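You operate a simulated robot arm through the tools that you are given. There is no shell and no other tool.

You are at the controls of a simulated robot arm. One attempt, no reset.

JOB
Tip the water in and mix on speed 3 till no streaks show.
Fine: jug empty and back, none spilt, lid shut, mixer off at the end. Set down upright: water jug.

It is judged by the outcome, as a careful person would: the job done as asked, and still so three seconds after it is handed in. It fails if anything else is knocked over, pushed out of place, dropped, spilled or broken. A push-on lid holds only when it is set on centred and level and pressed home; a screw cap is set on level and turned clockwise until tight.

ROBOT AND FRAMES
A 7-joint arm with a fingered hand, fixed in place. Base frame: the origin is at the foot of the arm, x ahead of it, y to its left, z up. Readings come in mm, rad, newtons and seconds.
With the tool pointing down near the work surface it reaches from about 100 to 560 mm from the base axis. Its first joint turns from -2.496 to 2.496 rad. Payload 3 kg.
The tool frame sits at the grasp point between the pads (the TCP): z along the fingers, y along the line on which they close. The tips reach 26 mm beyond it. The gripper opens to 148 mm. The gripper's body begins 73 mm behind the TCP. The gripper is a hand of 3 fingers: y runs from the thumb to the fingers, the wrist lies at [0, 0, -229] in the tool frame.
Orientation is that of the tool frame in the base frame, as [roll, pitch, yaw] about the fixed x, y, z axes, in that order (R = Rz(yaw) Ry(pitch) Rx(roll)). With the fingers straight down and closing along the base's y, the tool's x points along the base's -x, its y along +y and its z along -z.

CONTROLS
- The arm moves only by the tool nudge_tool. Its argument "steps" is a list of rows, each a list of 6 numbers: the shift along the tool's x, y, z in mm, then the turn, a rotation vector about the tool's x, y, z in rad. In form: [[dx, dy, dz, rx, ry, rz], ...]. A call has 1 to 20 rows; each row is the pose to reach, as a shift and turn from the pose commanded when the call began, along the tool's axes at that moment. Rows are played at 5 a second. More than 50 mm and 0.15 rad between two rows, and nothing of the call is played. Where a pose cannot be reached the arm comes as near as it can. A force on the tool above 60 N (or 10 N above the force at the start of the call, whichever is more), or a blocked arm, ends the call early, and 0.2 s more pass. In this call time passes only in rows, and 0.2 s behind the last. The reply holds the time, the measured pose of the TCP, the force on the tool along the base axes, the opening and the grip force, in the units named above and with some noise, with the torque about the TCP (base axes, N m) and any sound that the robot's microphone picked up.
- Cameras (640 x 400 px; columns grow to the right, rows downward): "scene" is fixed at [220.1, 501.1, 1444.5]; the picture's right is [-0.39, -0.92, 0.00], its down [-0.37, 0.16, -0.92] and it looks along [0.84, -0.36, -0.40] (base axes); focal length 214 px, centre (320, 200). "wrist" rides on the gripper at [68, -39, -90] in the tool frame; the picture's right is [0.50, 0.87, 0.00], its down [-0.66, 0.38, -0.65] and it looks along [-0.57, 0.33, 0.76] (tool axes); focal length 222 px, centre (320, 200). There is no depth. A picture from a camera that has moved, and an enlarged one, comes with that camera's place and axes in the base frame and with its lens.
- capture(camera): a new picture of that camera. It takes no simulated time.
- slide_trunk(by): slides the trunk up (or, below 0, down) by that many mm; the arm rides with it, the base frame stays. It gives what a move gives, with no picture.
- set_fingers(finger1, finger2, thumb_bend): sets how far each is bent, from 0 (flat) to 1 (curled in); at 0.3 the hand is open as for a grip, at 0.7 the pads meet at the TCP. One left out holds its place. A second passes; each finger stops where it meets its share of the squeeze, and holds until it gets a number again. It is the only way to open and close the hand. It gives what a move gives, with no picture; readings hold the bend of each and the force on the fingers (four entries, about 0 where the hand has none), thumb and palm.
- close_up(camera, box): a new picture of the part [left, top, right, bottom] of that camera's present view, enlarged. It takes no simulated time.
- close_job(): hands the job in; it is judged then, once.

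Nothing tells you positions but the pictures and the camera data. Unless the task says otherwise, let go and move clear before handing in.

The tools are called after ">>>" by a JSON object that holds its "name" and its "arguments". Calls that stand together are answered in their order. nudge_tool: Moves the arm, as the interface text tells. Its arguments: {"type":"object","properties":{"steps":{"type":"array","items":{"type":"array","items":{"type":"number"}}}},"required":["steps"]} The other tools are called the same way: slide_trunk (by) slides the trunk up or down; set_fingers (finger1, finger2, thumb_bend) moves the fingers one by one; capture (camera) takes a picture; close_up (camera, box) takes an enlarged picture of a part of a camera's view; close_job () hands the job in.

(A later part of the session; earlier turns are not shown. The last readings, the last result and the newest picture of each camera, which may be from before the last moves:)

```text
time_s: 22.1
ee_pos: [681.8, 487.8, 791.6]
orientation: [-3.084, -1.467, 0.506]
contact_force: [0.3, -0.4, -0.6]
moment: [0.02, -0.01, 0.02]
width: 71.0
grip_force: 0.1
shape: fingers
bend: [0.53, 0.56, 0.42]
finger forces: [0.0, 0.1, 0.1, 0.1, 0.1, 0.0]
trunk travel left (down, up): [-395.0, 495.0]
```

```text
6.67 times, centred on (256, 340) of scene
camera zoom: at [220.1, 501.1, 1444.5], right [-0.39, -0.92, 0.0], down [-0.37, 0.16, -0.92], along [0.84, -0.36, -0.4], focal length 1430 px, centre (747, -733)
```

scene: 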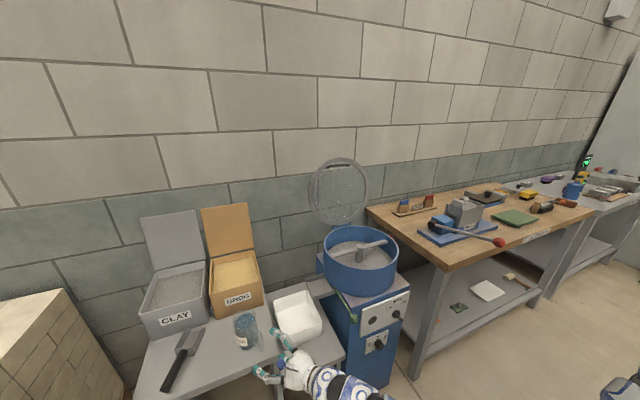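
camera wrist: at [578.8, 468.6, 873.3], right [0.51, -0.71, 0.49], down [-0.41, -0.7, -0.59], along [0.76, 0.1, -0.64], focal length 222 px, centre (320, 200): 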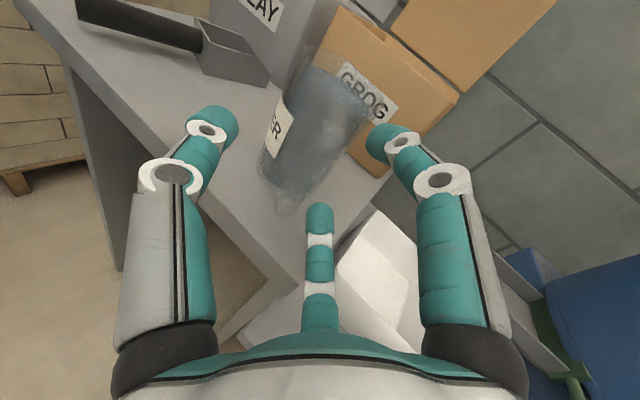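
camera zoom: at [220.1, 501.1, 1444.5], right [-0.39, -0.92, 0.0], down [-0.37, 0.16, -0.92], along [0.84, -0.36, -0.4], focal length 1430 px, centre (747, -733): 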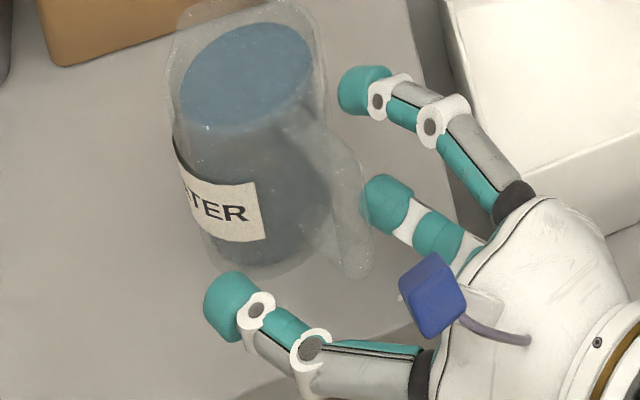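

The bar is between thumb and fingers and nothing is touching. I'll advance a little more, centre laterally, then close.

>>> {"name": "nudge_tool", "arguments": {"steps": [[0, -2, 4, 0, 0, 0], [0.5, -4, 7, 0, 0, 0]]}}

>>> {"name": "set_fingers", "arguments": {"finger1": 0.61, "finger2": 0.61, "thumb_bend": 0.62}}

>>> {"name": "close_up", "arguments": {"camera": "wrist", "box": [160, 60, 460, 260]}}

>>> {"name": "close_up", "arguments": {"camera": "scene", "box": [226, 310, 286, 370]}}

```text
time_s: 22.7
ee_pos: [685.5, 496.4, 792.1]
orientation: [-3.075, -1.468, 0.498]
contact_force: [-0.7, -0.1, 1.1]
moment: [0.0, 0.02, -0.04]
width: 71.3
grip_force: 0.0
shape: fingers
bend: [0.53, 0.56, 0.42]
finger forces: [0.0, 0.0, 0.1, 0.1, 0.1, 0.0]
trunk travel left (down, up): [-395.0, 495.0]
```

```text
time_s: 23.7
ee_pos: [685.9, 494.8, 791.1]
orientation: [-3.081, -1.468, 0.503]
contact_force: [1.1, -0.1, 0.3]
moment: [0.0, 0.01, -0.02]
width: 26.1
grip_force: 0.1
shape: fingers
bend: [0.6, 0.61, 0.62]
finger forces: [0.5, 0.0, 0.1, 0.0, 0.1, 0.1]
trunk travel left (down, up): [-395.0, 495.0]
```

```text
2.00 times, centred on (310, 160) of wrist
camera zoom: at [596.1, 484.0, 869.4], right [0.51, -0.71, 0.49], down [-0.41, -0.7, -0.59], along [0.76, 0.1, -0.64], focal length 444 px, centre (340, 280)
```

zoom: 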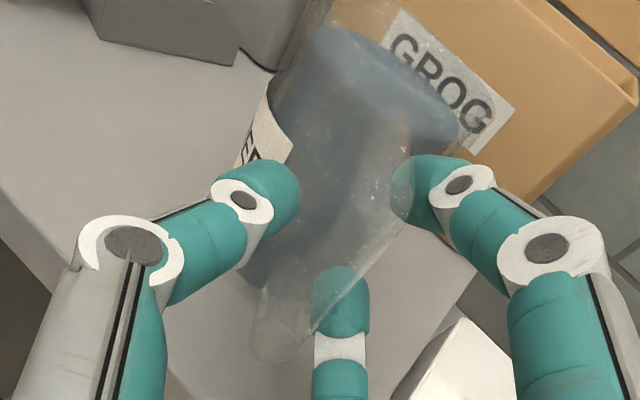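

```text
6.67 times, centred on (256, 340) of scene
camera zoom: at [220.1, 501.1, 1444.5], right [-0.39, -0.92, 0.0], down [-0.37, 0.16, -0.92], along [0.84, -0.36, -0.4], focal length 1430 px, centre (747, -733)
```

zoom: 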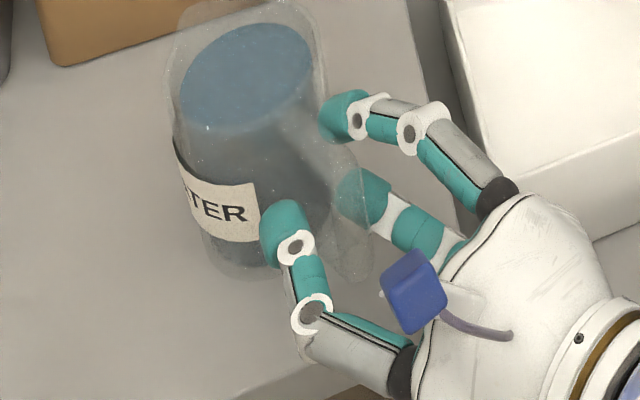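

The handle is bracketed by thumb and both fingers, with light contact on the upper finger. I'll squeeze now.

>>> {"name": "set_fingers", "arguments": {"finger1": 0.7, "finger2": 0.7, "thumb_bend": 0.75}}

>>> {"name": "close_up", "arguments": {"camera": "wrist", "box": [160, 60, 460, 260]}}

>>> {"name": "close_up", "arguments": {"camera": "scene", "box": [226, 310, 286, 370]}}

```text
time_s: 24.7
ee_pos: [685.3, 495.0, 792.6]
orientation: [-3.081, -1.468, 0.501]
contact_force: [0.0, -0.5, 0.0]
moment: [0.04, 0.02, 0.03]
width: 0.8
grip_force: 5.2
shape: fingers
bend: [0.69, 0.68, 0.72]
finger forces: [2.7, 2.9, 0.0, 0.1, 6.0, 0.0]
trunk travel left (down, up): [-395.0, 495.0]
```

```text
2.00 times, centred on (310, 160) of wrist
camera zoom: at [596.1, 484.0, 869.3], right [0.51, -0.71, 0.49], down [-0.41, -0.7, -0.59], along [0.76, 0.1, -0.64], focal length 444 px, centre (340, 280)
```

zoom: 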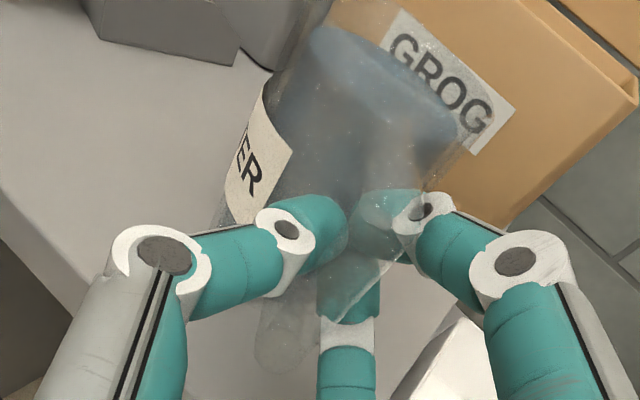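

```text
6.67 times, centred on (256, 340) of scene
camera zoom: at [220.1, 501.1, 1444.5], right [-0.39, -0.92, 0.0], down [-0.37, 0.16, -0.92], along [0.84, -0.36, -0.4], focal length 1430 px, centre (747, -733)
```

zoom: 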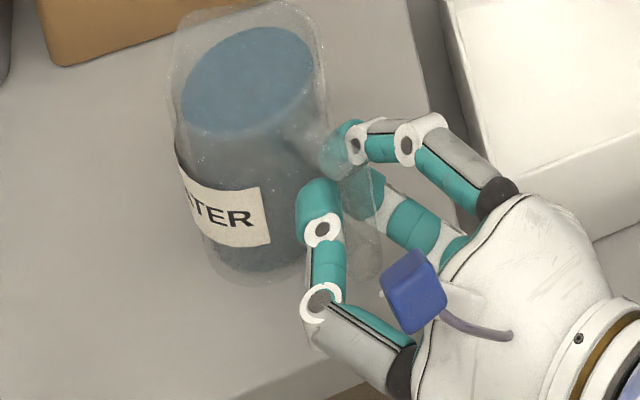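

The fingers are closed on a thin handle but the grip is light at about 5 N. I'll squeeze harder before a small test lift.

>>> {"name": "set_fingers", "arguments": {"finger1": 0.8, "finger2": 0.8, "thumb_bend": 0.85}}

>>> {"name": "close_up", "arguments": {"camera": "wrist", "box": [160, 60, 460, 260]}}

>>> {"name": "close_up", "arguments": {"camera": "scene", "box": [226, 310, 286, 370]}}

```text
time_s: 25.7
ee_pos: [685.5, 495.6, 792.0]
orientation: [-3.081, -1.467, 0.504]
contact_force: [0.0, 0.2, -0.3]
moment: [0.02, -0.03, 0.02]
width: 0.0
grip_force: 1.6
shape: fingers
bend: [0.76, 0.76, 0.76]
finger forces: [2.2, 1.2, 0.0, 0.1, 0.0, 0.1]
trunk travel left (down, up): [-395.0, 495.0]
```

```text
2.00 times, centred on (310, 160) of wrist
camera zoom: at [596.2, 484.1, 869.2], right [0.51, -0.71, 0.49], down [-0.41, -0.7, -0.59], along [0.76, 0.1, -0.64], focal length 444 px, centre (340, 280)
```

zoom: 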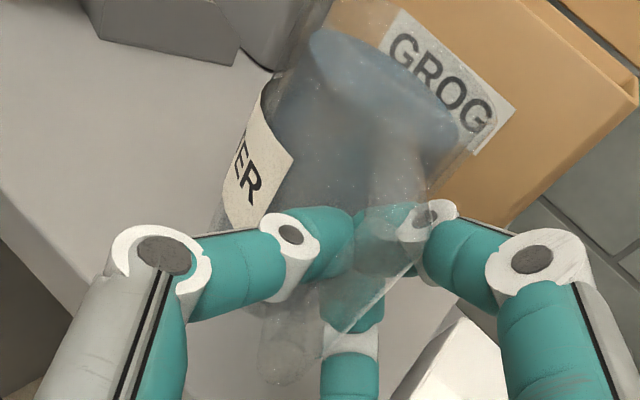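

```text
6.67 times, centred on (256, 340) of scene
camera zoom: at [220.1, 501.1, 1444.5], right [-0.39, -0.92, 0.0], down [-0.37, 0.16, -0.92], along [0.84, -0.36, -0.4], focal length 1430 px, centre (747, -733)
```

zoom: 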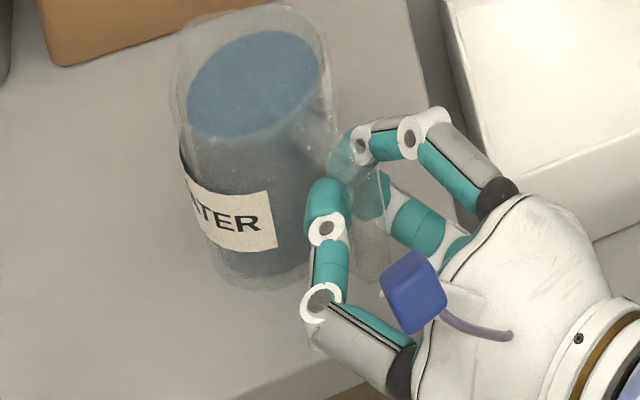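

The tips have closed just past the bar, inside the handle loop, because the bar sits about 15 mm closer to the palm than I judged. I'll open slightly, back up, and re-grip on the pads.

>>> {"name": "set_fingers", "arguments": {"finger1": 0.57, "finger2": 0.57, "thumb_bend": 0.54}}

>>> {"name": "close_up", "arguments": {"camera": "wrist", "box": [220, 120, 420, 260]}}

>>> {"name": "close_up", "arguments": {"camera": "scene", "box": [226, 310, 286, 370]}}

```text
time_s: 26.7
ee_pos: [685.3, 494.9, 792.1]
orientation: [-3.081, -1.467, 0.502]
contact_force: [0.9, 0.5, -0.5]
moment: [-0.02, -0.01, -0.01]
width: 45.4
grip_force: 0.0
shape: fingers
bend: [0.56, 0.56, 0.54]
finger forces: [0.0, 0.0, 0.0, 0.0, 0.1, 0.0]
trunk travel left (down, up): [-395.0, 495.0]
```

```text
2.86 times, centred on (320, 190) of wrist
camera zoom: at [596.0, 484.0, 869.4], right [0.51, -0.71, 0.49], down [-0.41, -0.7, -0.59], along [0.76, 0.1, -0.64], focal length 635 px, centre (320, 229)
```

zoom: 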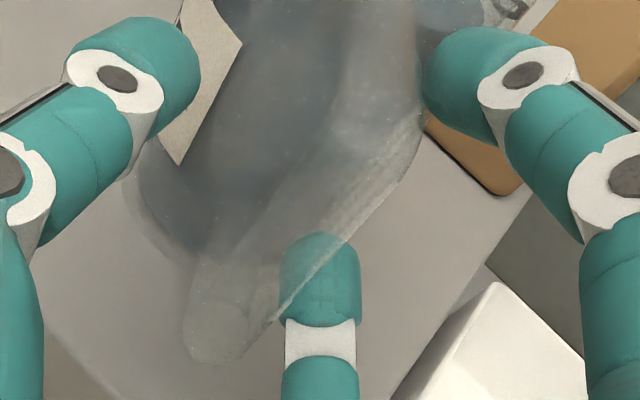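

```text
6.67 times, centred on (256, 340) of scene
camera zoom: at [220.1, 501.1, 1444.5], right [-0.39, -0.92, 0.0], down [-0.37, 0.16, -0.92], along [0.84, -0.36, -0.4], focal length 1430 px, centre (747, -733)
```

zoom: 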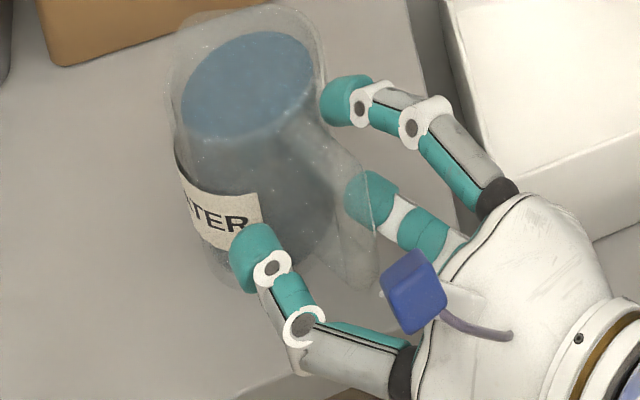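

>>> {"name": "nudge_tool", "arguments": {"steps": [[0, -1, -7, 0, 0, 0], [-1, -2, -14, 0, 0, 0]]}}

>>> {"name": "set_fingers", "arguments": {"finger1": 0.66, "finger2": 0.66, "thumb_bend": 0.66}}

>>> {"name": "close_up", "arguments": {"camera": "wrist", "box": [220, 120, 420, 260]}}

>>> {"name": "close_up", "arguments": {"camera": "scene", "box": [226, 310, 286, 370]}}

```text
time_s: 27.3
ee_pos: [672.2, 489.5, 791.5]
orientation: [-3.083, -1.467, 0.507]
contact_force: [-0.1, -0.7, -0.4]
moment: [0.03, -0.01, -0.01]
width: 45.5
grip_force: 0.1
shape: fingers
bend: [0.56, 0.56, 0.54]
finger forces: [0.1, 0.0, 0.0, 0.0, 0.0, 0.1]
trunk travel left (down, up): [-395.0, 495.0]
```

```text
time_s: 28.3
ee_pos: [671.9, 488.6, 791.4]
orientation: [-3.083, -1.467, 0.506]
contact_force: [0.6, 0.1, -0.4]
moment: [-0.03, 0.03, 0.0]
width: 13.4
grip_force: 1.3
shape: fingers
bend: [0.65, 0.65, 0.65]
finger forces: [0.4, 0.9, 0.1, 0.0, 1.3, 0.0]
trunk travel left (down, up): [-395.0, 495.0]
```

```text
2.86 times, centred on (320, 190) of wrist
camera zoom: at [583.5, 478.1, 869.2], right [0.51, -0.71, 0.49], down [-0.41, -0.7, -0.59], along [0.76, 0.1, -0.64], focal length 635 px, centre (320, 229)
```

zoom: 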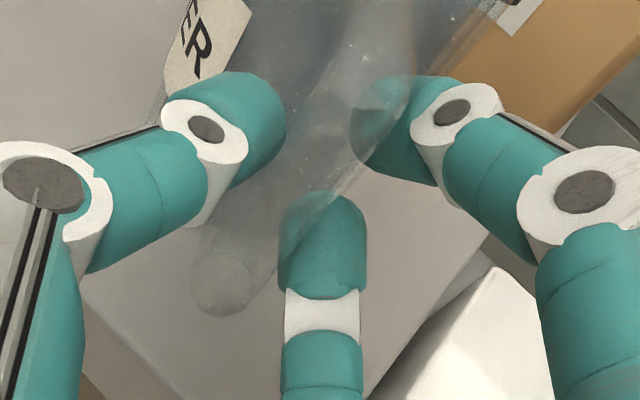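

```text
6.67 times, centred on (256, 340) of scene
camera zoom: at [220.1, 501.1, 1444.5], right [-0.39, -0.92, 0.0], down [-0.37, 0.16, -0.92], along [0.84, -0.36, -0.4], focal length 1430 px, centre (747, -733)
```

zoom: 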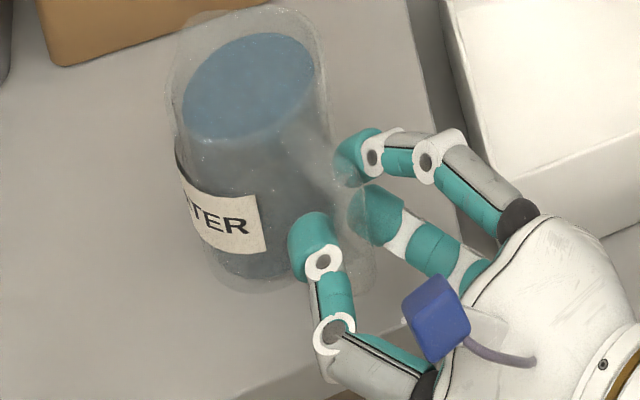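

All three digits now meet the handle at a 13 mm gap with balanced light forces. I'll tighten.

>>> {"name": "set_fingers", "arguments": {"finger1": 0.72, "finger2": 0.72, "thumb_bend": 0.72}}

>>> {"name": "close_up", "arguments": {"camera": "wrist", "box": [220, 120, 420, 260]}}

>>> {"name": "close_up", "arguments": {"camera": "scene", "box": [226, 310, 286, 370]}}

```text
time_s: 29.3
ee_pos: [673.5, 489.1, 791.4]
orientation: [-3.08, -1.468, 0.503]
contact_force: [0.6, 0.5, 0.6]
moment: [-0.03, 0.02, 0.01]
width: 7.3
grip_force: 7.2
shape: fingers
bend: [0.67, 0.67, 0.68]
finger forces: [3.4, 3.9, 0.0, 0.0, 6.4, 0.1]
trunk travel left (down, up): [-395.0, 495.0]
```

```text
2.86 times, centred on (320, 190) of wrist
camera zoom: at [583.5, 478.1, 869.2], right [0.51, -0.71, 0.49], down [-0.41, -0.7, -0.59], along [0.76, 0.1, -0.64], focal length 635 px, centre (320, 229)
```

zoom: 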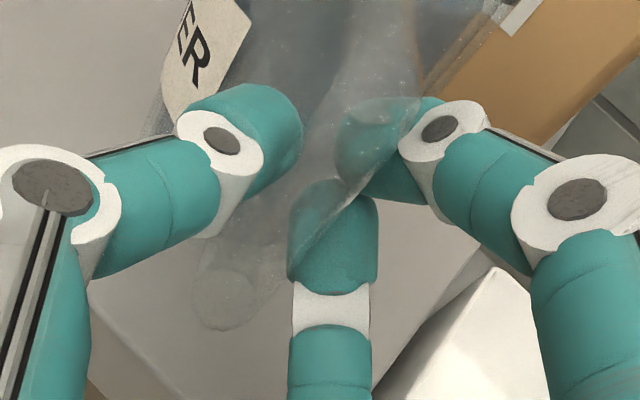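

```text
6.67 times, centred on (256, 340) of scene
camera zoom: at [220.1, 501.1, 1444.5], right [-0.39, -0.92, 0.0], down [-0.37, 0.16, -0.92], along [0.84, -0.36, -0.4], focal length 1430 px, centre (747, -733)
```

zoom: 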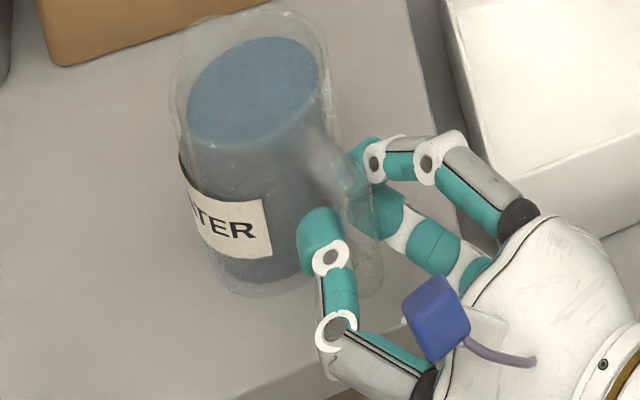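

>>> {"name": "set_fingers", "arguments": {"finger1": 0.8, "finger2": 0.8, "thumb_bend": 0.8}}

>>> {"name": "close_up", "arguments": {"camera": "wrist", "box": [220, 120, 420, 260]}}

>>> {"name": "close_up", "arguments": {"camera": "scene", "box": [226, 310, 286, 370]}}

```text
time_s: 30.3
ee_pos: [671.8, 488.9, 791.6]
orientation: [-3.079, -1.469, 0.503]
contact_force: [0.2, -0.4, -1.5]
moment: [-0.02, -0.02, 0.02]
width: 0.0
grip_force: 0.4
shape: fingers
bend: [0.76, 0.76, 0.74]
finger forces: [0.9, 0.2, 0.0, 0.0, 0.0, 0.0]
trunk travel left (down, up): [-395.0, 495.0]
```

```text
2.86 times, centred on (320, 190) of wrist
camera zoom: at [583.6, 478.0, 869.2], right [0.51, -0.71, 0.49], down [-0.41, -0.7, -0.59], along [0.76, 0.1, -0.64], focal length 635 px, centre (320, 229)
```

zoom: 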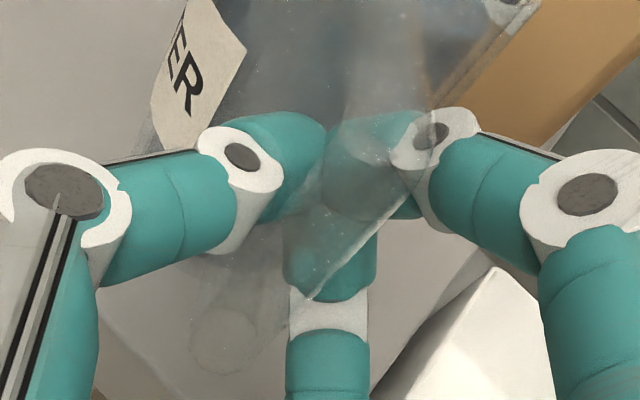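

```text
6.67 times, centred on (256, 340) of scene
camera zoom: at [220.1, 501.1, 1444.5], right [-0.39, -0.92, 0.0], down [-0.37, 0.16, -0.92], along [0.84, -0.36, -0.4], focal length 1430 px, centre (747, -733)
```

zoom: 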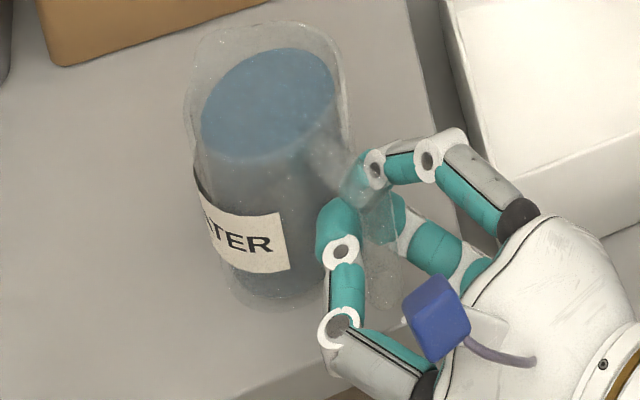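

A pinch on this round bar keeps slipping into a loose hook, so lifting by the handle would let the jug droop and spill. The hook is good for sliding the jug nearer, though, where a proper three-finger grip from above can reach. I'll drag it slowly and check for tipping.

>>> {"name": "nudge_tool", "arguments": {"steps": [[-4, 0, 0, 0, 0, 0], [-6, 0, -3, 0, 0, 0], [-6, 0, -6, 0, 0, 0], [-5.5, 0, -10, 0, 0, 0], [-5, 0, -14, 0, 0, 0]]}}

>>> {"name": "close_up", "arguments": {"camera": "scene", "box": [226, 310, 286, 370]}}

```text
time_s: 31.5
ee_pos: [661.0, 480.7, 788.8]
orientation: [-3.075, -1.467, 0.498]
contact_force: [1.2, 0.4, 0.0]
moment: [-0.03, -0.01, -0.01]
width: 0.1
grip_force: 0.1
shape: fingers
bend: [0.76, 0.76, 0.74]
finger forces: [0.3, 0.2, 0.1, 0.0, 0.1, 0.1]
trunk travel left (down, up): [-395.0, 495.0]
```

```text
6.67 times, centred on (256, 340) of scene
camera zoom: at [220.1, 501.1, 1444.5], right [-0.39, -0.92, 0.0], down [-0.37, 0.16, -0.92], along [0.84, -0.36, -0.4], focal length 1430 px, centre (747, -733)
```

zoom: 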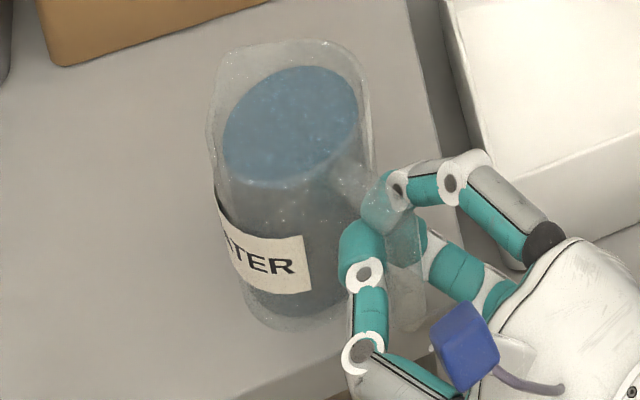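

Dragging works; the jug stays upright and the force is about 1 N. I'll continue in slow steps.

>>> {"name": "nudge_tool", "arguments": {"steps": [[0, 0, -4, 0, 0, 0], [0.5, 0, -8, 0, 0, 0], [1, 0, -12, 0, 0, 0], [1.5, 0, -16, 0, 0, 0], [2, 0, -20, 0, 0, 0], [2.3, 0, -24, 0, 0, 0], [2.6, 0, -27, 0, 0, 0]]}}

>>> {"name": "close_up", "arguments": {"camera": "scene", "box": [226, 310, 286, 370]}}

>>> {"name": "capture", "arguments": {"camera": "wrist"}}

```text
time_s: 33.1
ee_pos: [638.0, 467.3, 793.2]
orientation: [-3.076, -1.467, 0.499]
contact_force: [0.7, 0.3, -2.4]
moment: [0.03, 0.03, -0.03]
width: 0.0
grip_force: 0.0
shape: fingers
bend: [0.76, 0.76, 0.74]
finger forces: [0.1, 0.0, 0.0, 0.1, 0.0, 0.1]
trunk travel left (down, up): [-395.0, 495.0]
```

```text
6.67 times, centred on (256, 340) of scene
camera zoom: at [220.1, 501.1, 1444.5], right [-0.39, -0.92, 0.0], down [-0.37, 0.16, -0.92], along [0.84, -0.36, -0.4], focal length 1430 px, centre (747, -733)
```

zoom: 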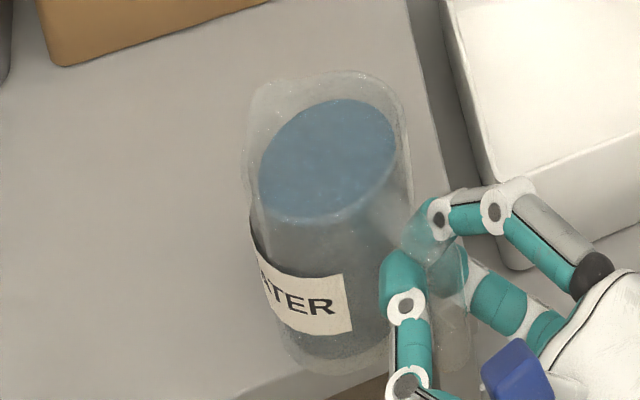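

```text
taken
camera wrist: at [548.5, 456.2, 871.1], right [0.51, -0.71, 0.49], down [-0.41, -0.7, -0.59], along [0.76, 0.1, -0.64], focal length 222 px, centre (320, 200)
```

wrist: 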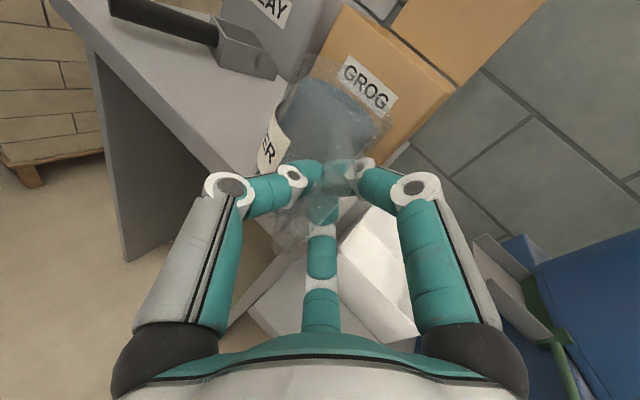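

The jug is now close to the table's front edge, so I'll stop here and check how much margin is left.

>>> {"name": "close_up", "arguments": {"camera": "scene", "box": [240, 330, 290, 380]}}

>>> {"name": "close_up", "arguments": {"camera": "wrist", "box": [220, 40, 420, 260]}}

```text
8.00 times, centred on (265, 355) of scene
camera zoom: at [220.1, 501.1, 1444.5], right [-0.39, -0.92, 0.0], down [-0.37, 0.16, -0.92], along [0.84, -0.36, -0.4], focal length 1716 px, centre (760, -1040)
```

zoom: 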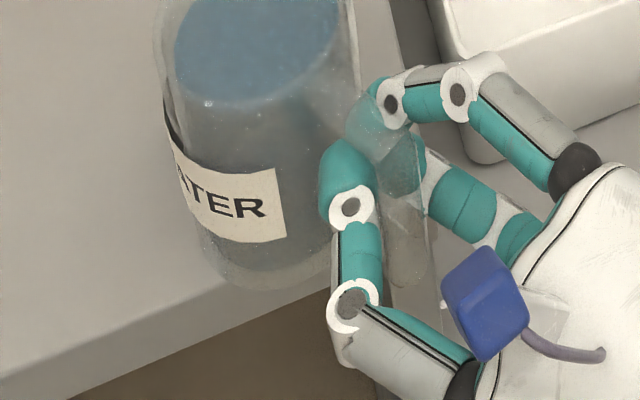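

```text
1.82 times, centred on (320, 150) of wrist
camera zoom: at [548.5, 456.2, 871.1], right [0.51, -0.71, 0.49], down [-0.41, -0.7, -0.59], along [0.76, 0.1, -0.64], focal length 404 px, centre (320, 291)
```

zoom: 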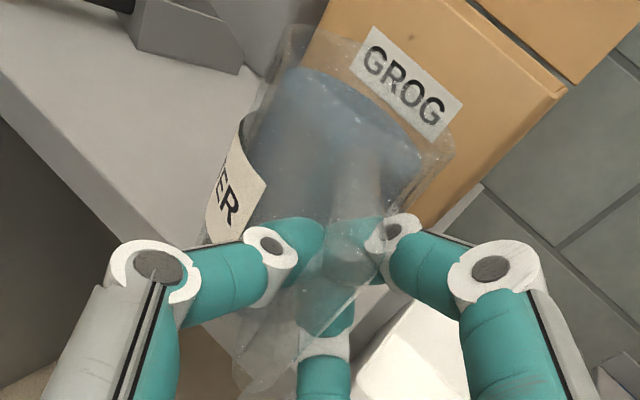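

The jug base now overhangs the table edge slightly; it's stable, but I want it fully supported. I'll push it back about 15 mm with the closed fingertips.

>>> {"name": "nudge_tool", "arguments": {"steps": [[-4, 0, 2, 0, 0, 0], [-5, 0, 5, 0, 0, 0], [-4.7, 0, 9, 0, 0, 0], [-4.3, 0, 13, 0, 0, 0], [-3.9, 0, 17, 0, 0, 0], [-3.5, 0, 21, 0, 0, 0]]}}

>>> {"name": "close_up", "arguments": {"camera": "scene", "box": [240, 330, 290, 380]}}

```text
time_s: 34.5
ee_pos: [655.4, 478.3, 789.4]
orientation: [-3.074, -1.469, 0.497]
contact_force: [0.1, -0.4, -0.5]
moment: [0.06, 0.02, 0.01]
width: 0.1
grip_force: 0.5
shape: fingers
bend: [0.76, 0.76, 0.74]
finger forces: [0.3, 0.0, 0.0, 0.0, 0.1, 0.0]
trunk travel left (down, up): [-395.0, 495.0]
```

```text
8.00 times, centred on (265, 355) of scene
camera zoom: at [220.1, 501.1, 1444.5], right [-0.39, -0.92, 0.0], down [-0.37, 0.16, -0.92], along [0.84, -0.36, -0.4], focal length 1716 px, centre (760, -1040)
```

zoom: 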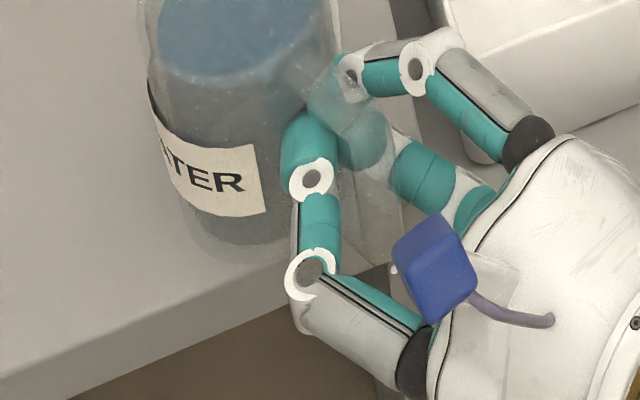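

>>> {"name": "nudge_tool", "arguments": {"steps": [[0.4, 0, 4, 0, 0, 0], [0.8, 0, 8, 0, 0, 0], [1, 0, 10, 0, 0, 0]]}}

>>> {"name": "close_up", "arguments": {"camera": "scene", "box": [226, 310, 296, 380]}}

```text
time_s: 35.3
ee_pos: [664.1, 484.4, 787.5]
orientation: [-3.075, -1.468, 0.499]
contact_force: [-0.8, -1.3, -0.8]
moment: [0.04, 0.0, 0.0]
width: 0.0
grip_force: 0.5
shape: fingers
bend: [0.76, 0.76, 0.74]
finger forces: [0.1, 0.1, 0.1, 0.0, 0.0, 0.0]
trunk travel left (down, up): [-395.0, 495.0]
```

```text
5.71 times, centred on (261, 345) of scene
camera zoom: at [220.1, 501.1, 1444.5], right [-0.39, -0.92, 0.0], down [-0.37, 0.16, -0.92], along [0.84, -0.36, -0.4], focal length 1226 px, centre (657, -629)
```

zoom: 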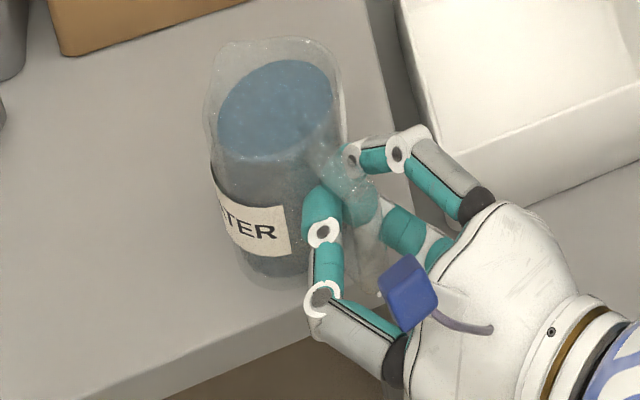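

The jug is fully on the table again, axis ≈ (712, 516), about 45 mm from its original spot. I'll release, back straight out, and rise.

>>> {"name": "set_fingers", "arguments": {"finger1": 0.53, "finger2": 0.56, "thumb_bend": 0.48}}

>>> {"name": "nudge_tool", "arguments": {"steps": [[0, 0, -8, 0, 0, 0], [0, 0, -18, 0, 0, 0], [0, 0, -30, 0, 0, 0], [0, 0, -45, 0, 0, 0], [0, 0, -65, 0, 0, 0], [0, 0, -85, 0, 0, 0]]}}

>>> {"name": "close_up", "arguments": {"camera": "scene", "box": [226, 310, 296, 380]}}

>>> {"name": "close_up", "arguments": {"camera": "wrist", "box": [200, 40, 440, 240]}}

```text
time_s: 36.3
ee_pos: [664.4, 483.9, 788.0]
orientation: [-3.08, -1.469, 0.502]
contact_force: [0.0, -0.7, 0.5]
moment: [0.01, -0.01, 0.02]
width: 60.3
grip_force: 0.2
shape: fingers
bend: [0.53, 0.56, 0.48]
finger forces: [0.0, 0.0, 0.1, 0.0, 0.1, 0.1]
trunk travel left (down, up): [-395.0, 495.0]
```

```text
time_s: 37.7
ee_pos: [592.3, 439.4, 797.0]
orientation: [-3.082, -1.468, 0.507]
contact_force: [-1.0, -0.5, 0.3]
moment: [0.01, 0.04, 0.01]
width: 60.3
grip_force: 0.0
shape: fingers
bend: [0.53, 0.56, 0.48]
finger forces: [0.0, 0.1, 0.0, 0.1, 0.1, 0.0]
trunk travel left (down, up): [-395.0, 495.0]
```

```text
5.71 times, centred on (261, 345) of scene
camera zoom: at [220.1, 501.1, 1444.5], right [-0.39, -0.92, 0.0], down [-0.37, 0.16, -0.92], along [0.84, -0.36, -0.4], focal length 1226 px, centre (657, -629)
```

zoom: 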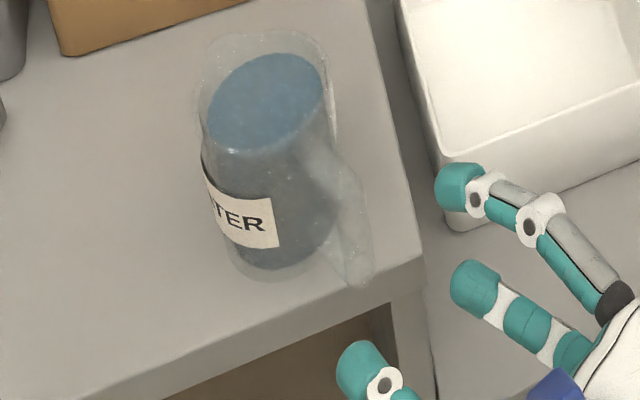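

```text
2.00 times, centred on (320, 140) of wrist
camera zoom: at [503.0, 427.8, 874.6], right [0.51, -0.71, 0.49], down [-0.41, -0.7, -0.59], along [0.76, 0.1, -0.64], focal length 444 px, centre (320, 320)
```

zoom: 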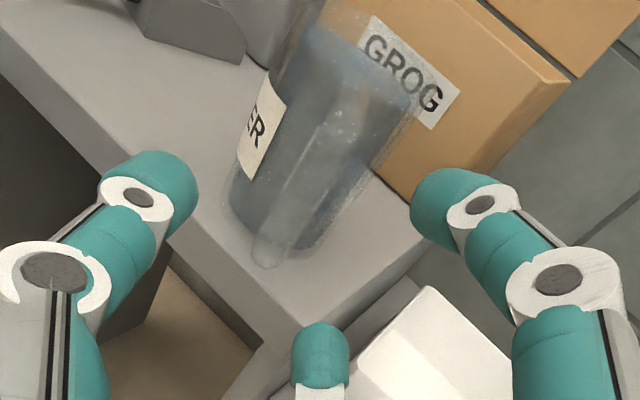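

Jug stands clear. I'll raise the trunk and unroll the hand back to its original roll for a top approach.

>>> {"name": "slide_trunk", "arguments": {"by": 180}}

>>> {"name": "nudge_tool", "arguments": {"steps": [[0, 0, -3, 0, 0, -0.14], [0, 0, -6, 0, 0, -0.28], [0, 0, -9, 0, 0, -0.42], [0, 0, -12, 0, 0, -0.56], [0, 0, -15, 0, 0, -0.7], [0, 0, -15, 0, 0, -0.84], [0, 0, -15, 0, 0, -0.98], [0, 0, -15, 0, 0, -1.12], [0, 0, -15, 0, 0, -1.26], [0, 0, -15, 0, 0, -1.4], [0, 0, -15, 0, 0, -1.54]]}}

>>> {"name": "capture", "arguments": {"camera": "scene"}}

```text
time_s: 39.7
ee_pos: [592.9, 437.4, 977.5]
orientation: [-3.081, -1.468, 0.502]
contact_force: [-0.2, -0.2, 0.2]
moment: [-0.02, 0.02, 0.02]
width: 60.5
grip_force: 0.0
shape: fingers
bend: [0.53, 0.56, 0.48]
finger forces: [0.0, 0.0, 0.0, 0.1, 0.0, 0.0]
trunk travel left (down, up): [-575.0, 315.0]
```

```text
time_s: 42.1
ee_pos: [580.1, 431.8, 977.5]
orientation: [1.673, -0.033, 2.131]
contact_force: [0.1, -1.0, -0.2]
moment: [0.02, -0.01, 0.0]
width: 60.2
grip_force: 0.0
shape: fingers
bend: [0.53, 0.56, 0.48]
finger forces: [0.0, 0.0, 0.0, 0.0, 0.0, 0.0]
trunk travel left (down, up): [-575.0, 315.0]
```

```text
taken
```

scene: 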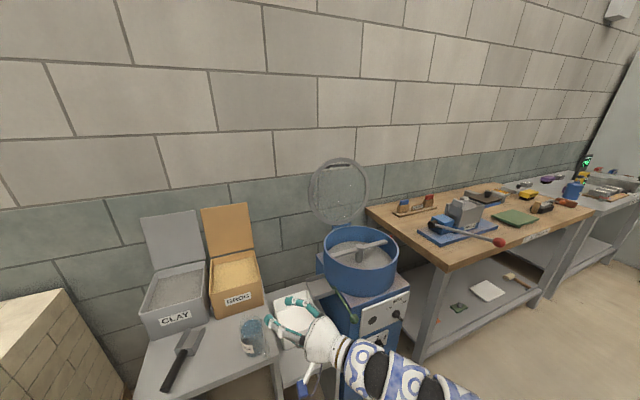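

>>> {"name": "nudge_tool", "arguments": {"steps": [[0, 0, 0, 0, 0, -0.14], [0, 0, 0, 0, 0, -0.28], [0, 0, 0, 0, 0, -0.42], [0, 0, 0, 0, 0, -0.56], [0, 0, 0, 0, 0, -0.7], [0, 0, 0, 0, 0, -0.84], [0, 0, 0, 0, 0, -0.98], [0, 0, 0, 0, 0, -1.12], [0, 0, 0, 0, 0, -1.26], [0, 0, 0, 0, 0, -1.4], [0, 0, 0, 0, 0, -1.54]]}}

>>> {"name": "set_fingers", "arguments": {"finger1": 0.3, "finger2": 0.3, "thumb_bend": 0.3}}

>>> {"name": "capture", "arguments": {"camera": "scene"}}

```text
time_s: 44.5
ee_pos: [580.6, 431.3, 978.6]
orientation: [2.574, 1.449, 3.136]
contact_force: [1.0, -0.1, 0.9]
moment: [-0.01, 0.01, 0.0]
width: 60.6
grip_force: 0.0
shape: fingers
bend: [0.53, 0.56, 0.48]
finger forces: [0.0, 0.1, 0.1, 0.0, 0.1, 0.0]
trunk travel left (down, up): [-575.0, 315.0]
```

```text
time_s: 45.5
ee_pos: [580.5, 431.6, 978.5]
orientation: [2.561, 1.445, 3.124]
contact_force: [-0.3, -0.2, -1.1]
moment: [0.01, 0.01, -0.05]
width: 126.6
grip_force: 0.0
shape: fingers
bend: [0.3, 0.3, 0.3]
finger forces: [0.1, 0.0, 0.0, 0.1, 0.0, 0.0]
trunk travel left (down, up): [-575.0, 315.0]
```

```text
taken
```

scene: 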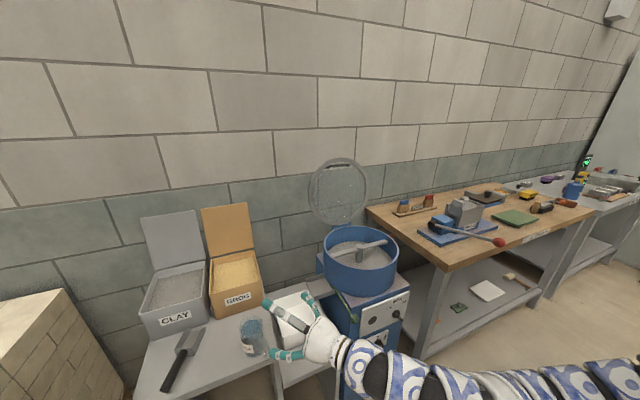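

I'll now pitch the hand down over the jug, tilted about 18° outward, with the handle on the camera side between two digits.

>>> {"name": "nudge_tool", "arguments": {"steps": [[3, -1, 11, 0.0386, 0.1234, 0.0491], [6, -2, 23, 0.0771, 0.2469, 0.0982], [9, -3, 35, 0.1157, 0.3703, 0.1473], [12, -4, 47, 0.1542, 0.4938, 0.1964], [15, -5.5, 59, 0.1928, 0.6172, 0.2456], [18, -6.5, 70, 0.2313, 0.7407, 0.2947], [21, -7.5, 82, 0.2699, 0.8641, 0.3438], [24, -8.7, 94, 0.3084, 0.9876, 0.3929], [26.6, -9.8, 105, 0.347, 1.111, 0.442]]}}

>>> {"name": "capture", "arguments": {"camera": "scene"}}

>>> {"name": "capture", "arguments": {"camera": "wrist"}}

```text
time_s: 47.5
ee_pos: [669.6, 480.1, 939.8]
orientation: [2.959, 0.257, 3.127]
contact_force: [-0.1, -0.1, 0.1]
moment: [0.06, 0.01, -0.02]
width: 126.6
grip_force: 0.0
shape: fingers
bend: [0.3, 0.3, 0.3]
finger forces: [0.0, 0.0, 0.0, 0.0, 0.0, 0.1]
trunk travel left (down, up): [-575.0, 315.0]
```

```text
taken
```

scene: 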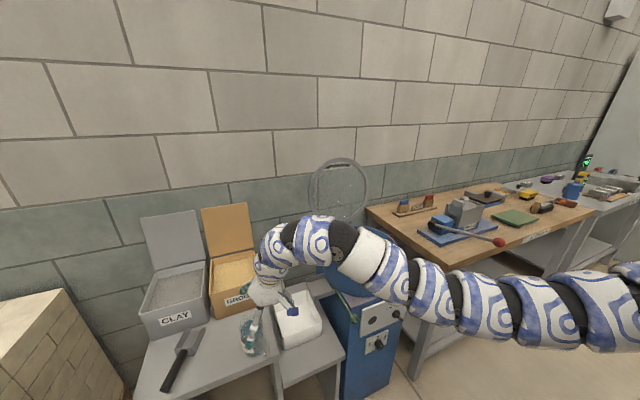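

```text
taken
camera wrist: at [584.1, 426.9, 1003.3], right [-0.51, 0.86, 0.02], down [0.46, 0.25, 0.85], along [0.73, 0.45, -0.52], focal length 222 px, centre (320, 200)
```

wrist: 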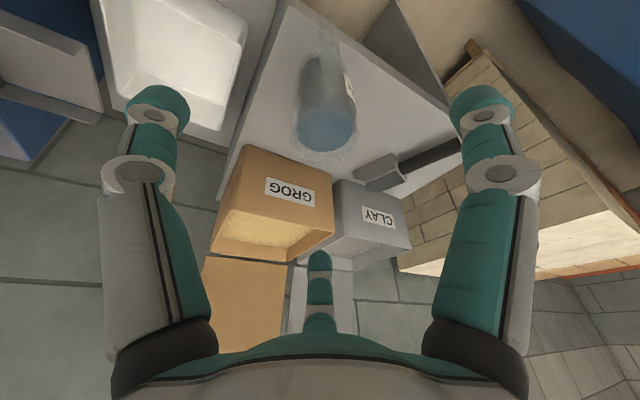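

>>> {"name": "close_up", "arguments": {"camera": "wrist", "box": [270, 10, 390, 170]}}

>>> {"name": "close_up", "arguments": {"camera": "scene", "box": [226, 300, 296, 370]}}

```text
2.50 times, centred on (330, 90) of wrist
camera zoom: at [584.1, 426.9, 1003.3], right [-0.51, 0.86, 0.02], down [0.46, 0.25, 0.85], along [0.73, 0.45, -0.52], focal length 555 px, centre (295, 475)
```

zoom: 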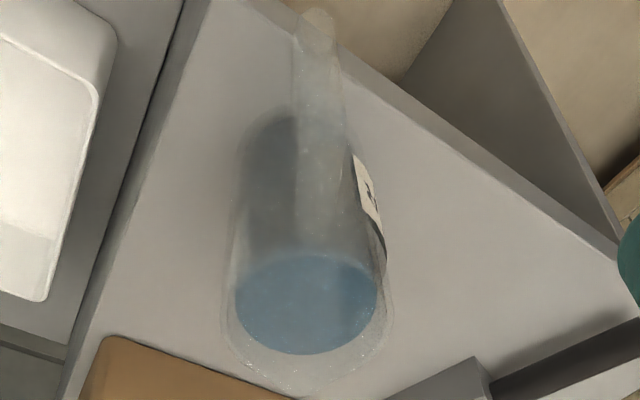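

```text
5.71 times, centred on (261, 335) of scene
camera zoom: at [220.1, 501.1, 1444.5], right [-0.39, -0.92, 0.0], down [-0.37, 0.16, -0.92], along [0.84, -0.36, -0.4], focal length 1226 px, centre (657, -571)
```

zoom: 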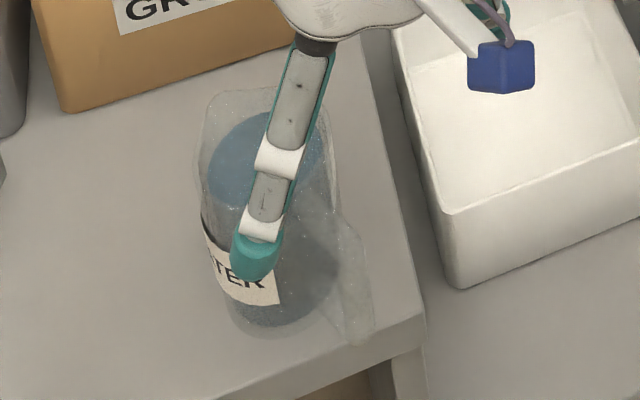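

The jug axis is ≈ (723, 521), with the rim at ≈ 825 and the handle at 207°. I'll tilt a little more (22°), line up over the jug at a safe height, then come straight down with the trunk.

>>> {"name": "nudge_tool", "arguments": {"steps": [[-15, 11, -10, -0.01, -0.015, 0.015], [-30, 22, -20, -0.02, -0.03, 0.03], [-45, 33, -30, -0.03, -0.045, 0.045], [-60.3, 44.5, -38.8, -0.039, -0.058, 0.06]]}}

>>> {"name": "slide_trunk", "arguments": {"by": -90}}

>>> {"name": "capture", "arguments": {"camera": "wrist"}}

>>> {"name": "close_up", "arguments": {"camera": "scene", "box": [216, 270, 306, 360]}}

```text
time_s: 48.5
ee_pos: [719.0, 514.0, 1000.6]
orientation: [2.901, 0.304, 3.053]
contact_force: [0.1, 0.5, 0.0]
moment: [0.01, -0.01, 0.01]
width: 126.5
grip_force: 0.0
shape: fingers
bend: [0.3, 0.3, 0.3]
finger forces: [0.0, 0.1, 0.0, 0.0, 0.0, 0.0]
trunk travel left (down, up): [-575.0, 315.0]
```

```text
time_s: 49.8
ee_pos: [718.8, 514.0, 911.6]
orientation: [2.901, 0.303, 3.052]
contact_force: [0.0, -0.5, -0.7]
moment: [0.0, 0.0, -0.03]
width: 126.7
grip_force: 0.1
shape: fingers
bend: [0.3, 0.3, 0.3]
finger forces: [0.1, 0.0, 0.1, 0.0, 0.1, 0.1]
trunk travel left (down, up): [-485.0, 405.0]
```

```text
taken
camera wrist: at [626.5, 462.6, 966.2], right [-0.46, 0.89, 0.05], down [0.43, 0.17, 0.89], along [0.78, 0.43, -0.46], focal length 222 px, centre (320, 200)
```

wrist: 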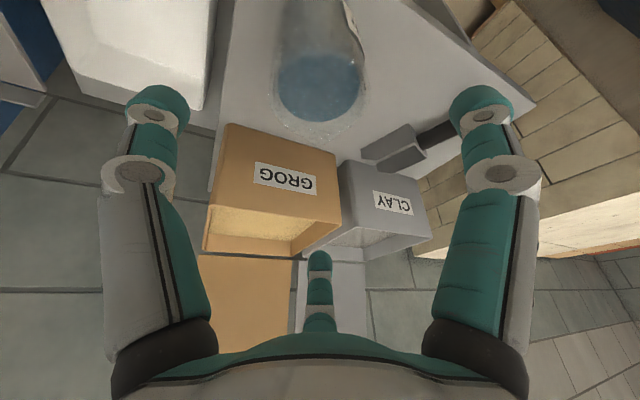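

```text
4.44 times, centred on (261, 315) of scene
camera zoom: at [220.1, 501.1, 1444.5], right [-0.39, -0.92, 0.0], down [-0.37, 0.16, -0.92], along [0.84, -0.36, -0.4], focal length 953 px, centre (582, -311)
```

zoom: 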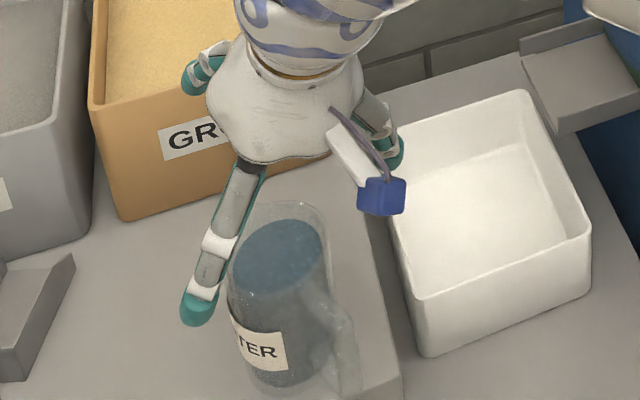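

The tool axis is laterally in line with the jug. I'll narrow the fingers a bit so the thumb clears the white tray, then descend part-way and check.

>>> {"name": "set_fingers", "arguments": {"finger1": 0.4, "finger2": 0.38, "thumb_bend": 0.4}}

>>> {"name": "slide_trunk", "arguments": {"by": -65}}

>>> {"name": "capture", "arguments": {"camera": "wrist"}}

>>> {"name": "close_up", "arguments": {"camera": "scene", "box": [216, 280, 296, 360]}}

```text
time_s: 50.8
ee_pos: [718.0, 513.8, 910.4]
orientation: [2.903, 0.305, 3.053]
contact_force: [0.2, 0.6, 0.4]
moment: [-0.01, 0.02, 0.03]
width: 95.6
grip_force: 0.1
shape: fingers
bend: [0.4, 0.38, 0.4]
finger forces: [0.0, 0.0, 0.0, 0.0, 0.0, 0.1]
trunk travel left (down, up): [-485.0, 405.0]
```

```text
time_s: 51.8
ee_pos: [717.9, 514.0, 845.1]
orientation: [2.9, 0.304, 3.052]
contact_force: [-0.5, 0.9, -0.1]
moment: [0.01, -0.02, -0.03]
width: 95.4
grip_force: 0.0
shape: fingers
bend: [0.4, 0.38, 0.4]
finger forces: [0.0, 0.0, 0.0, 0.0, 0.0, 0.0]
trunk travel left (down, up): [-420.0, 470.0]
```

```text
taken
camera wrist: at [626.5, 462.6, 901.2], right [-0.46, 0.89, 0.05], down [0.43, 0.17, 0.89], along [0.78, 0.43, -0.46], focal length 222 px, centre (320, 200)
```

wrist: 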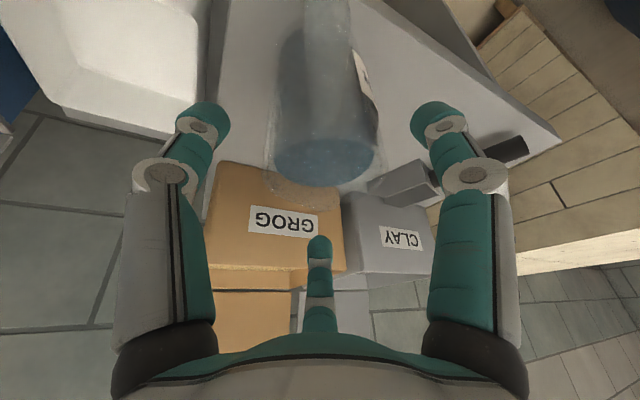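

```text
5.00 times, centred on (256, 320) of scene
camera zoom: at [220.1, 501.1, 1444.5], right [-0.39, -0.92, 0.0], down [-0.37, 0.16, -0.92], along [0.84, -0.36, -0.4], focal length 1072 px, centre (640, -400)
```

zoom: 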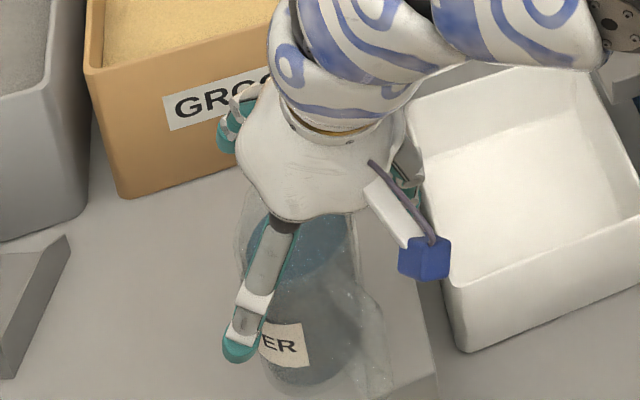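

The far finger would pass very near the spout, so I'll open it wider and shift 5 mm outward before the final descent.

>>> {"name": "set_fingers", "arguments": {"finger2": 0.27}}

>>> {"name": "nudge_tool", "arguments": {"steps": [[-3.6, 2.9, 1.9, 0, 0, 0]]}}

>>> {"name": "slide_trunk", "arguments": {"by": -30}}

>>> {"name": "close_up", "arguments": {"camera": "wrist", "box": [160, 40, 480, 280]}}

>>> {"name": "close_up", "arguments": {"camera": "scene", "box": [216, 280, 296, 360]}}

```text
time_s: 52.8
ee_pos: [717.6, 513.8, 844.7]
orientation: [2.902, 0.302, 3.052]
contact_force: [-0.2, 0.1, 0.8]
moment: [0.02, 0.01, 0.01]
width: 95.4
grip_force: 0.1
shape: fingers
bend: [0.4, 0.27, 0.4]
finger forces: [0.1, 0.0, 0.1, 0.0, 0.1, 0.0]
trunk travel left (down, up): [-420.0, 470.0]
```

```text
time_s: 53.2
ee_pos: [721.7, 517.3, 845.3]
orientation: [2.901, 0.302, 3.054]
contact_force: [-0.5, -0.4, 0.4]
moment: [-0.02, 0.01, -0.01]
width: 95.7
grip_force: 0.1
shape: fingers
bend: [0.4, 0.27, 0.4]
finger forces: [0.0, 0.1, 0.1, 0.0, 0.0, 0.0]
trunk travel left (down, up): [-420.0, 470.0]
```

```text
time_s: 54.0
ee_pos: [722.0, 517.0, 815.7]
orientation: [2.902, 0.303, 3.052]
contact_force: [-0.7, 0.2, 0.2]
moment: [-0.03, 0.0, -0.04]
width: 95.6
grip_force: 0.1
shape: fingers
bend: [0.4, 0.27, 0.4]
finger forces: [0.0, 0.0, 0.1, 0.0, 0.1, 0.0]
trunk travel left (down, up): [-390.0, 500.0]
```

```text
1.67 times, centred on (320, 160) of wrist
camera zoom: at [630.6, 465.3, 871.3], right [-0.46, 0.89, 0.05], down [0.43, 0.17, 0.89], along [0.78, 0.43, -0.46], focal length 370 px, centre (320, 267)
```

zoom: 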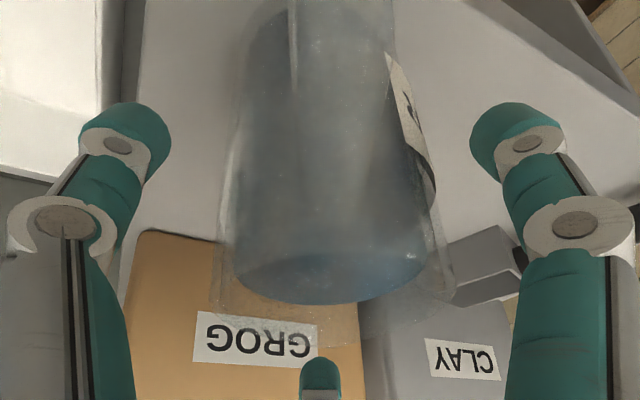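

```text
5.00 times, centred on (256, 320) of scene
camera zoom: at [220.1, 501.1, 1444.5], right [-0.39, -0.92, 0.0], down [-0.37, 0.16, -0.92], along [0.84, -0.36, -0.4], focal length 1072 px, centre (640, -400)
```

zoom: 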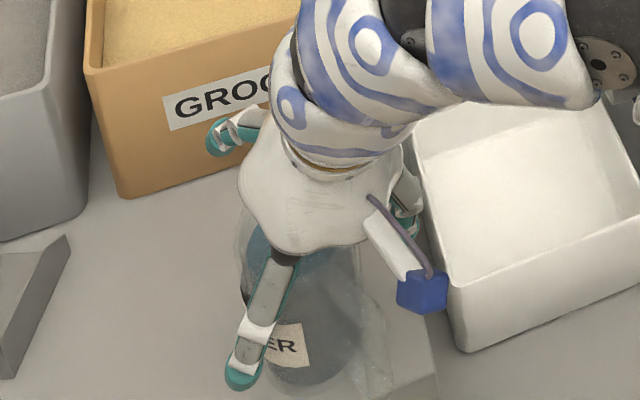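

Clear on all sides. Final descent to z≈790.

>>> {"name": "slide_trunk", "arguments": {"by": -25}}

>>> {"name": "close_up", "arguments": {"camera": "wrist", "box": [160, 40, 480, 280]}}

>>> {"name": "close_up", "arguments": {"camera": "scene", "box": [216, 280, 296, 360]}}

```text
time_s: 54.7
ee_pos: [722.6, 517.4, 791.3]
orientation: [2.902, 0.304, 3.053]
contact_force: [-0.8, -0.7, 0.0]
moment: [0.0, 0.01, 0.0]
width: 95.3
grip_force: 0.0
shape: fingers
bend: [0.4, 0.27, 0.4]
finger forces: [0.0, 0.0, 0.1, 0.1, 0.0, 0.0]
trunk travel left (down, up): [-365.0, 525.0]
```

```text
1.67 times, centred on (320, 160) of wrist
camera zoom: at [630.6, 465.3, 846.4], right [-0.46, 0.89, 0.05], down [0.43, 0.17, 0.89], along [0.78, 0.43, -0.46], focal length 370 px, centre (320, 267)
```

zoom: 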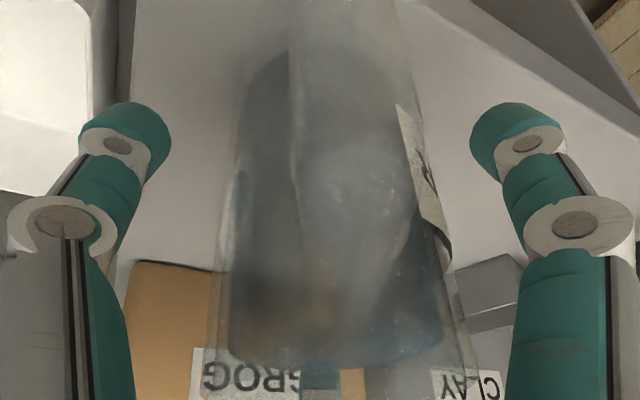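

```text
5.00 times, centred on (256, 320) of scene
camera zoom: at [220.1, 501.1, 1444.5], right [-0.39, -0.92, 0.0], down [-0.37, 0.16, -0.92], along [0.84, -0.36, -0.4], focal length 1072 px, centre (640, -400)
```

zoom: 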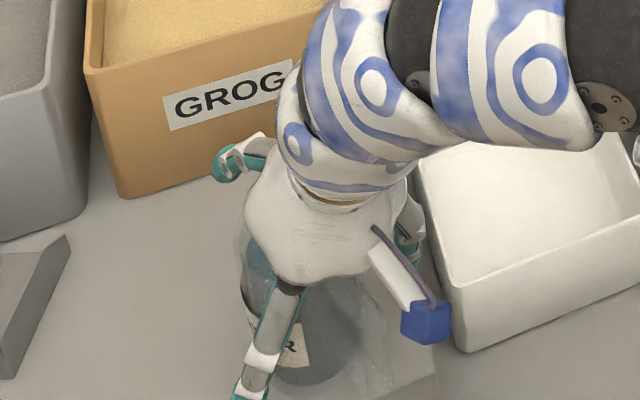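

In position with no contact. I'll bring the far finger in first, then the near two, so the jug isn't pushed.

>>> {"name": "set_fingers", "arguments": {"finger1": 0.46, "finger2": 0.42, "thumb_bend": 0.46}}

>>> {"name": "close_up", "arguments": {"camera": "wrist", "box": [160, 40, 480, 280]}}

```text
time_s: 55.7
ee_pos: [722.9, 516.4, 790.4]
orientation: [2.901, 0.305, 3.051]
contact_force: [0.4, -0.6, -0.1]
moment: [0.02, 0.0, -0.02]
width: 75.9
grip_force: 0.0
shape: fingers
bend: [0.46, 0.42, 0.46]
finger forces: [0.0, 0.0, 0.1, 0.0, 0.0, 0.1]
trunk travel left (down, up): [-365.0, 525.0]
```

```text
1.67 times, centred on (320, 160) of wrist
camera zoom: at [630.7, 465.3, 846.3], right [-0.46, 0.89, 0.05], down [0.43, 0.17, 0.89], along [0.78, 0.43, -0.46], focal length 370 px, centre (320, 267)
```

zoom: 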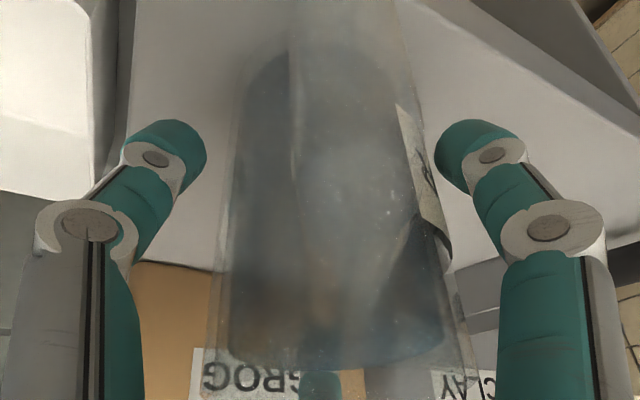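

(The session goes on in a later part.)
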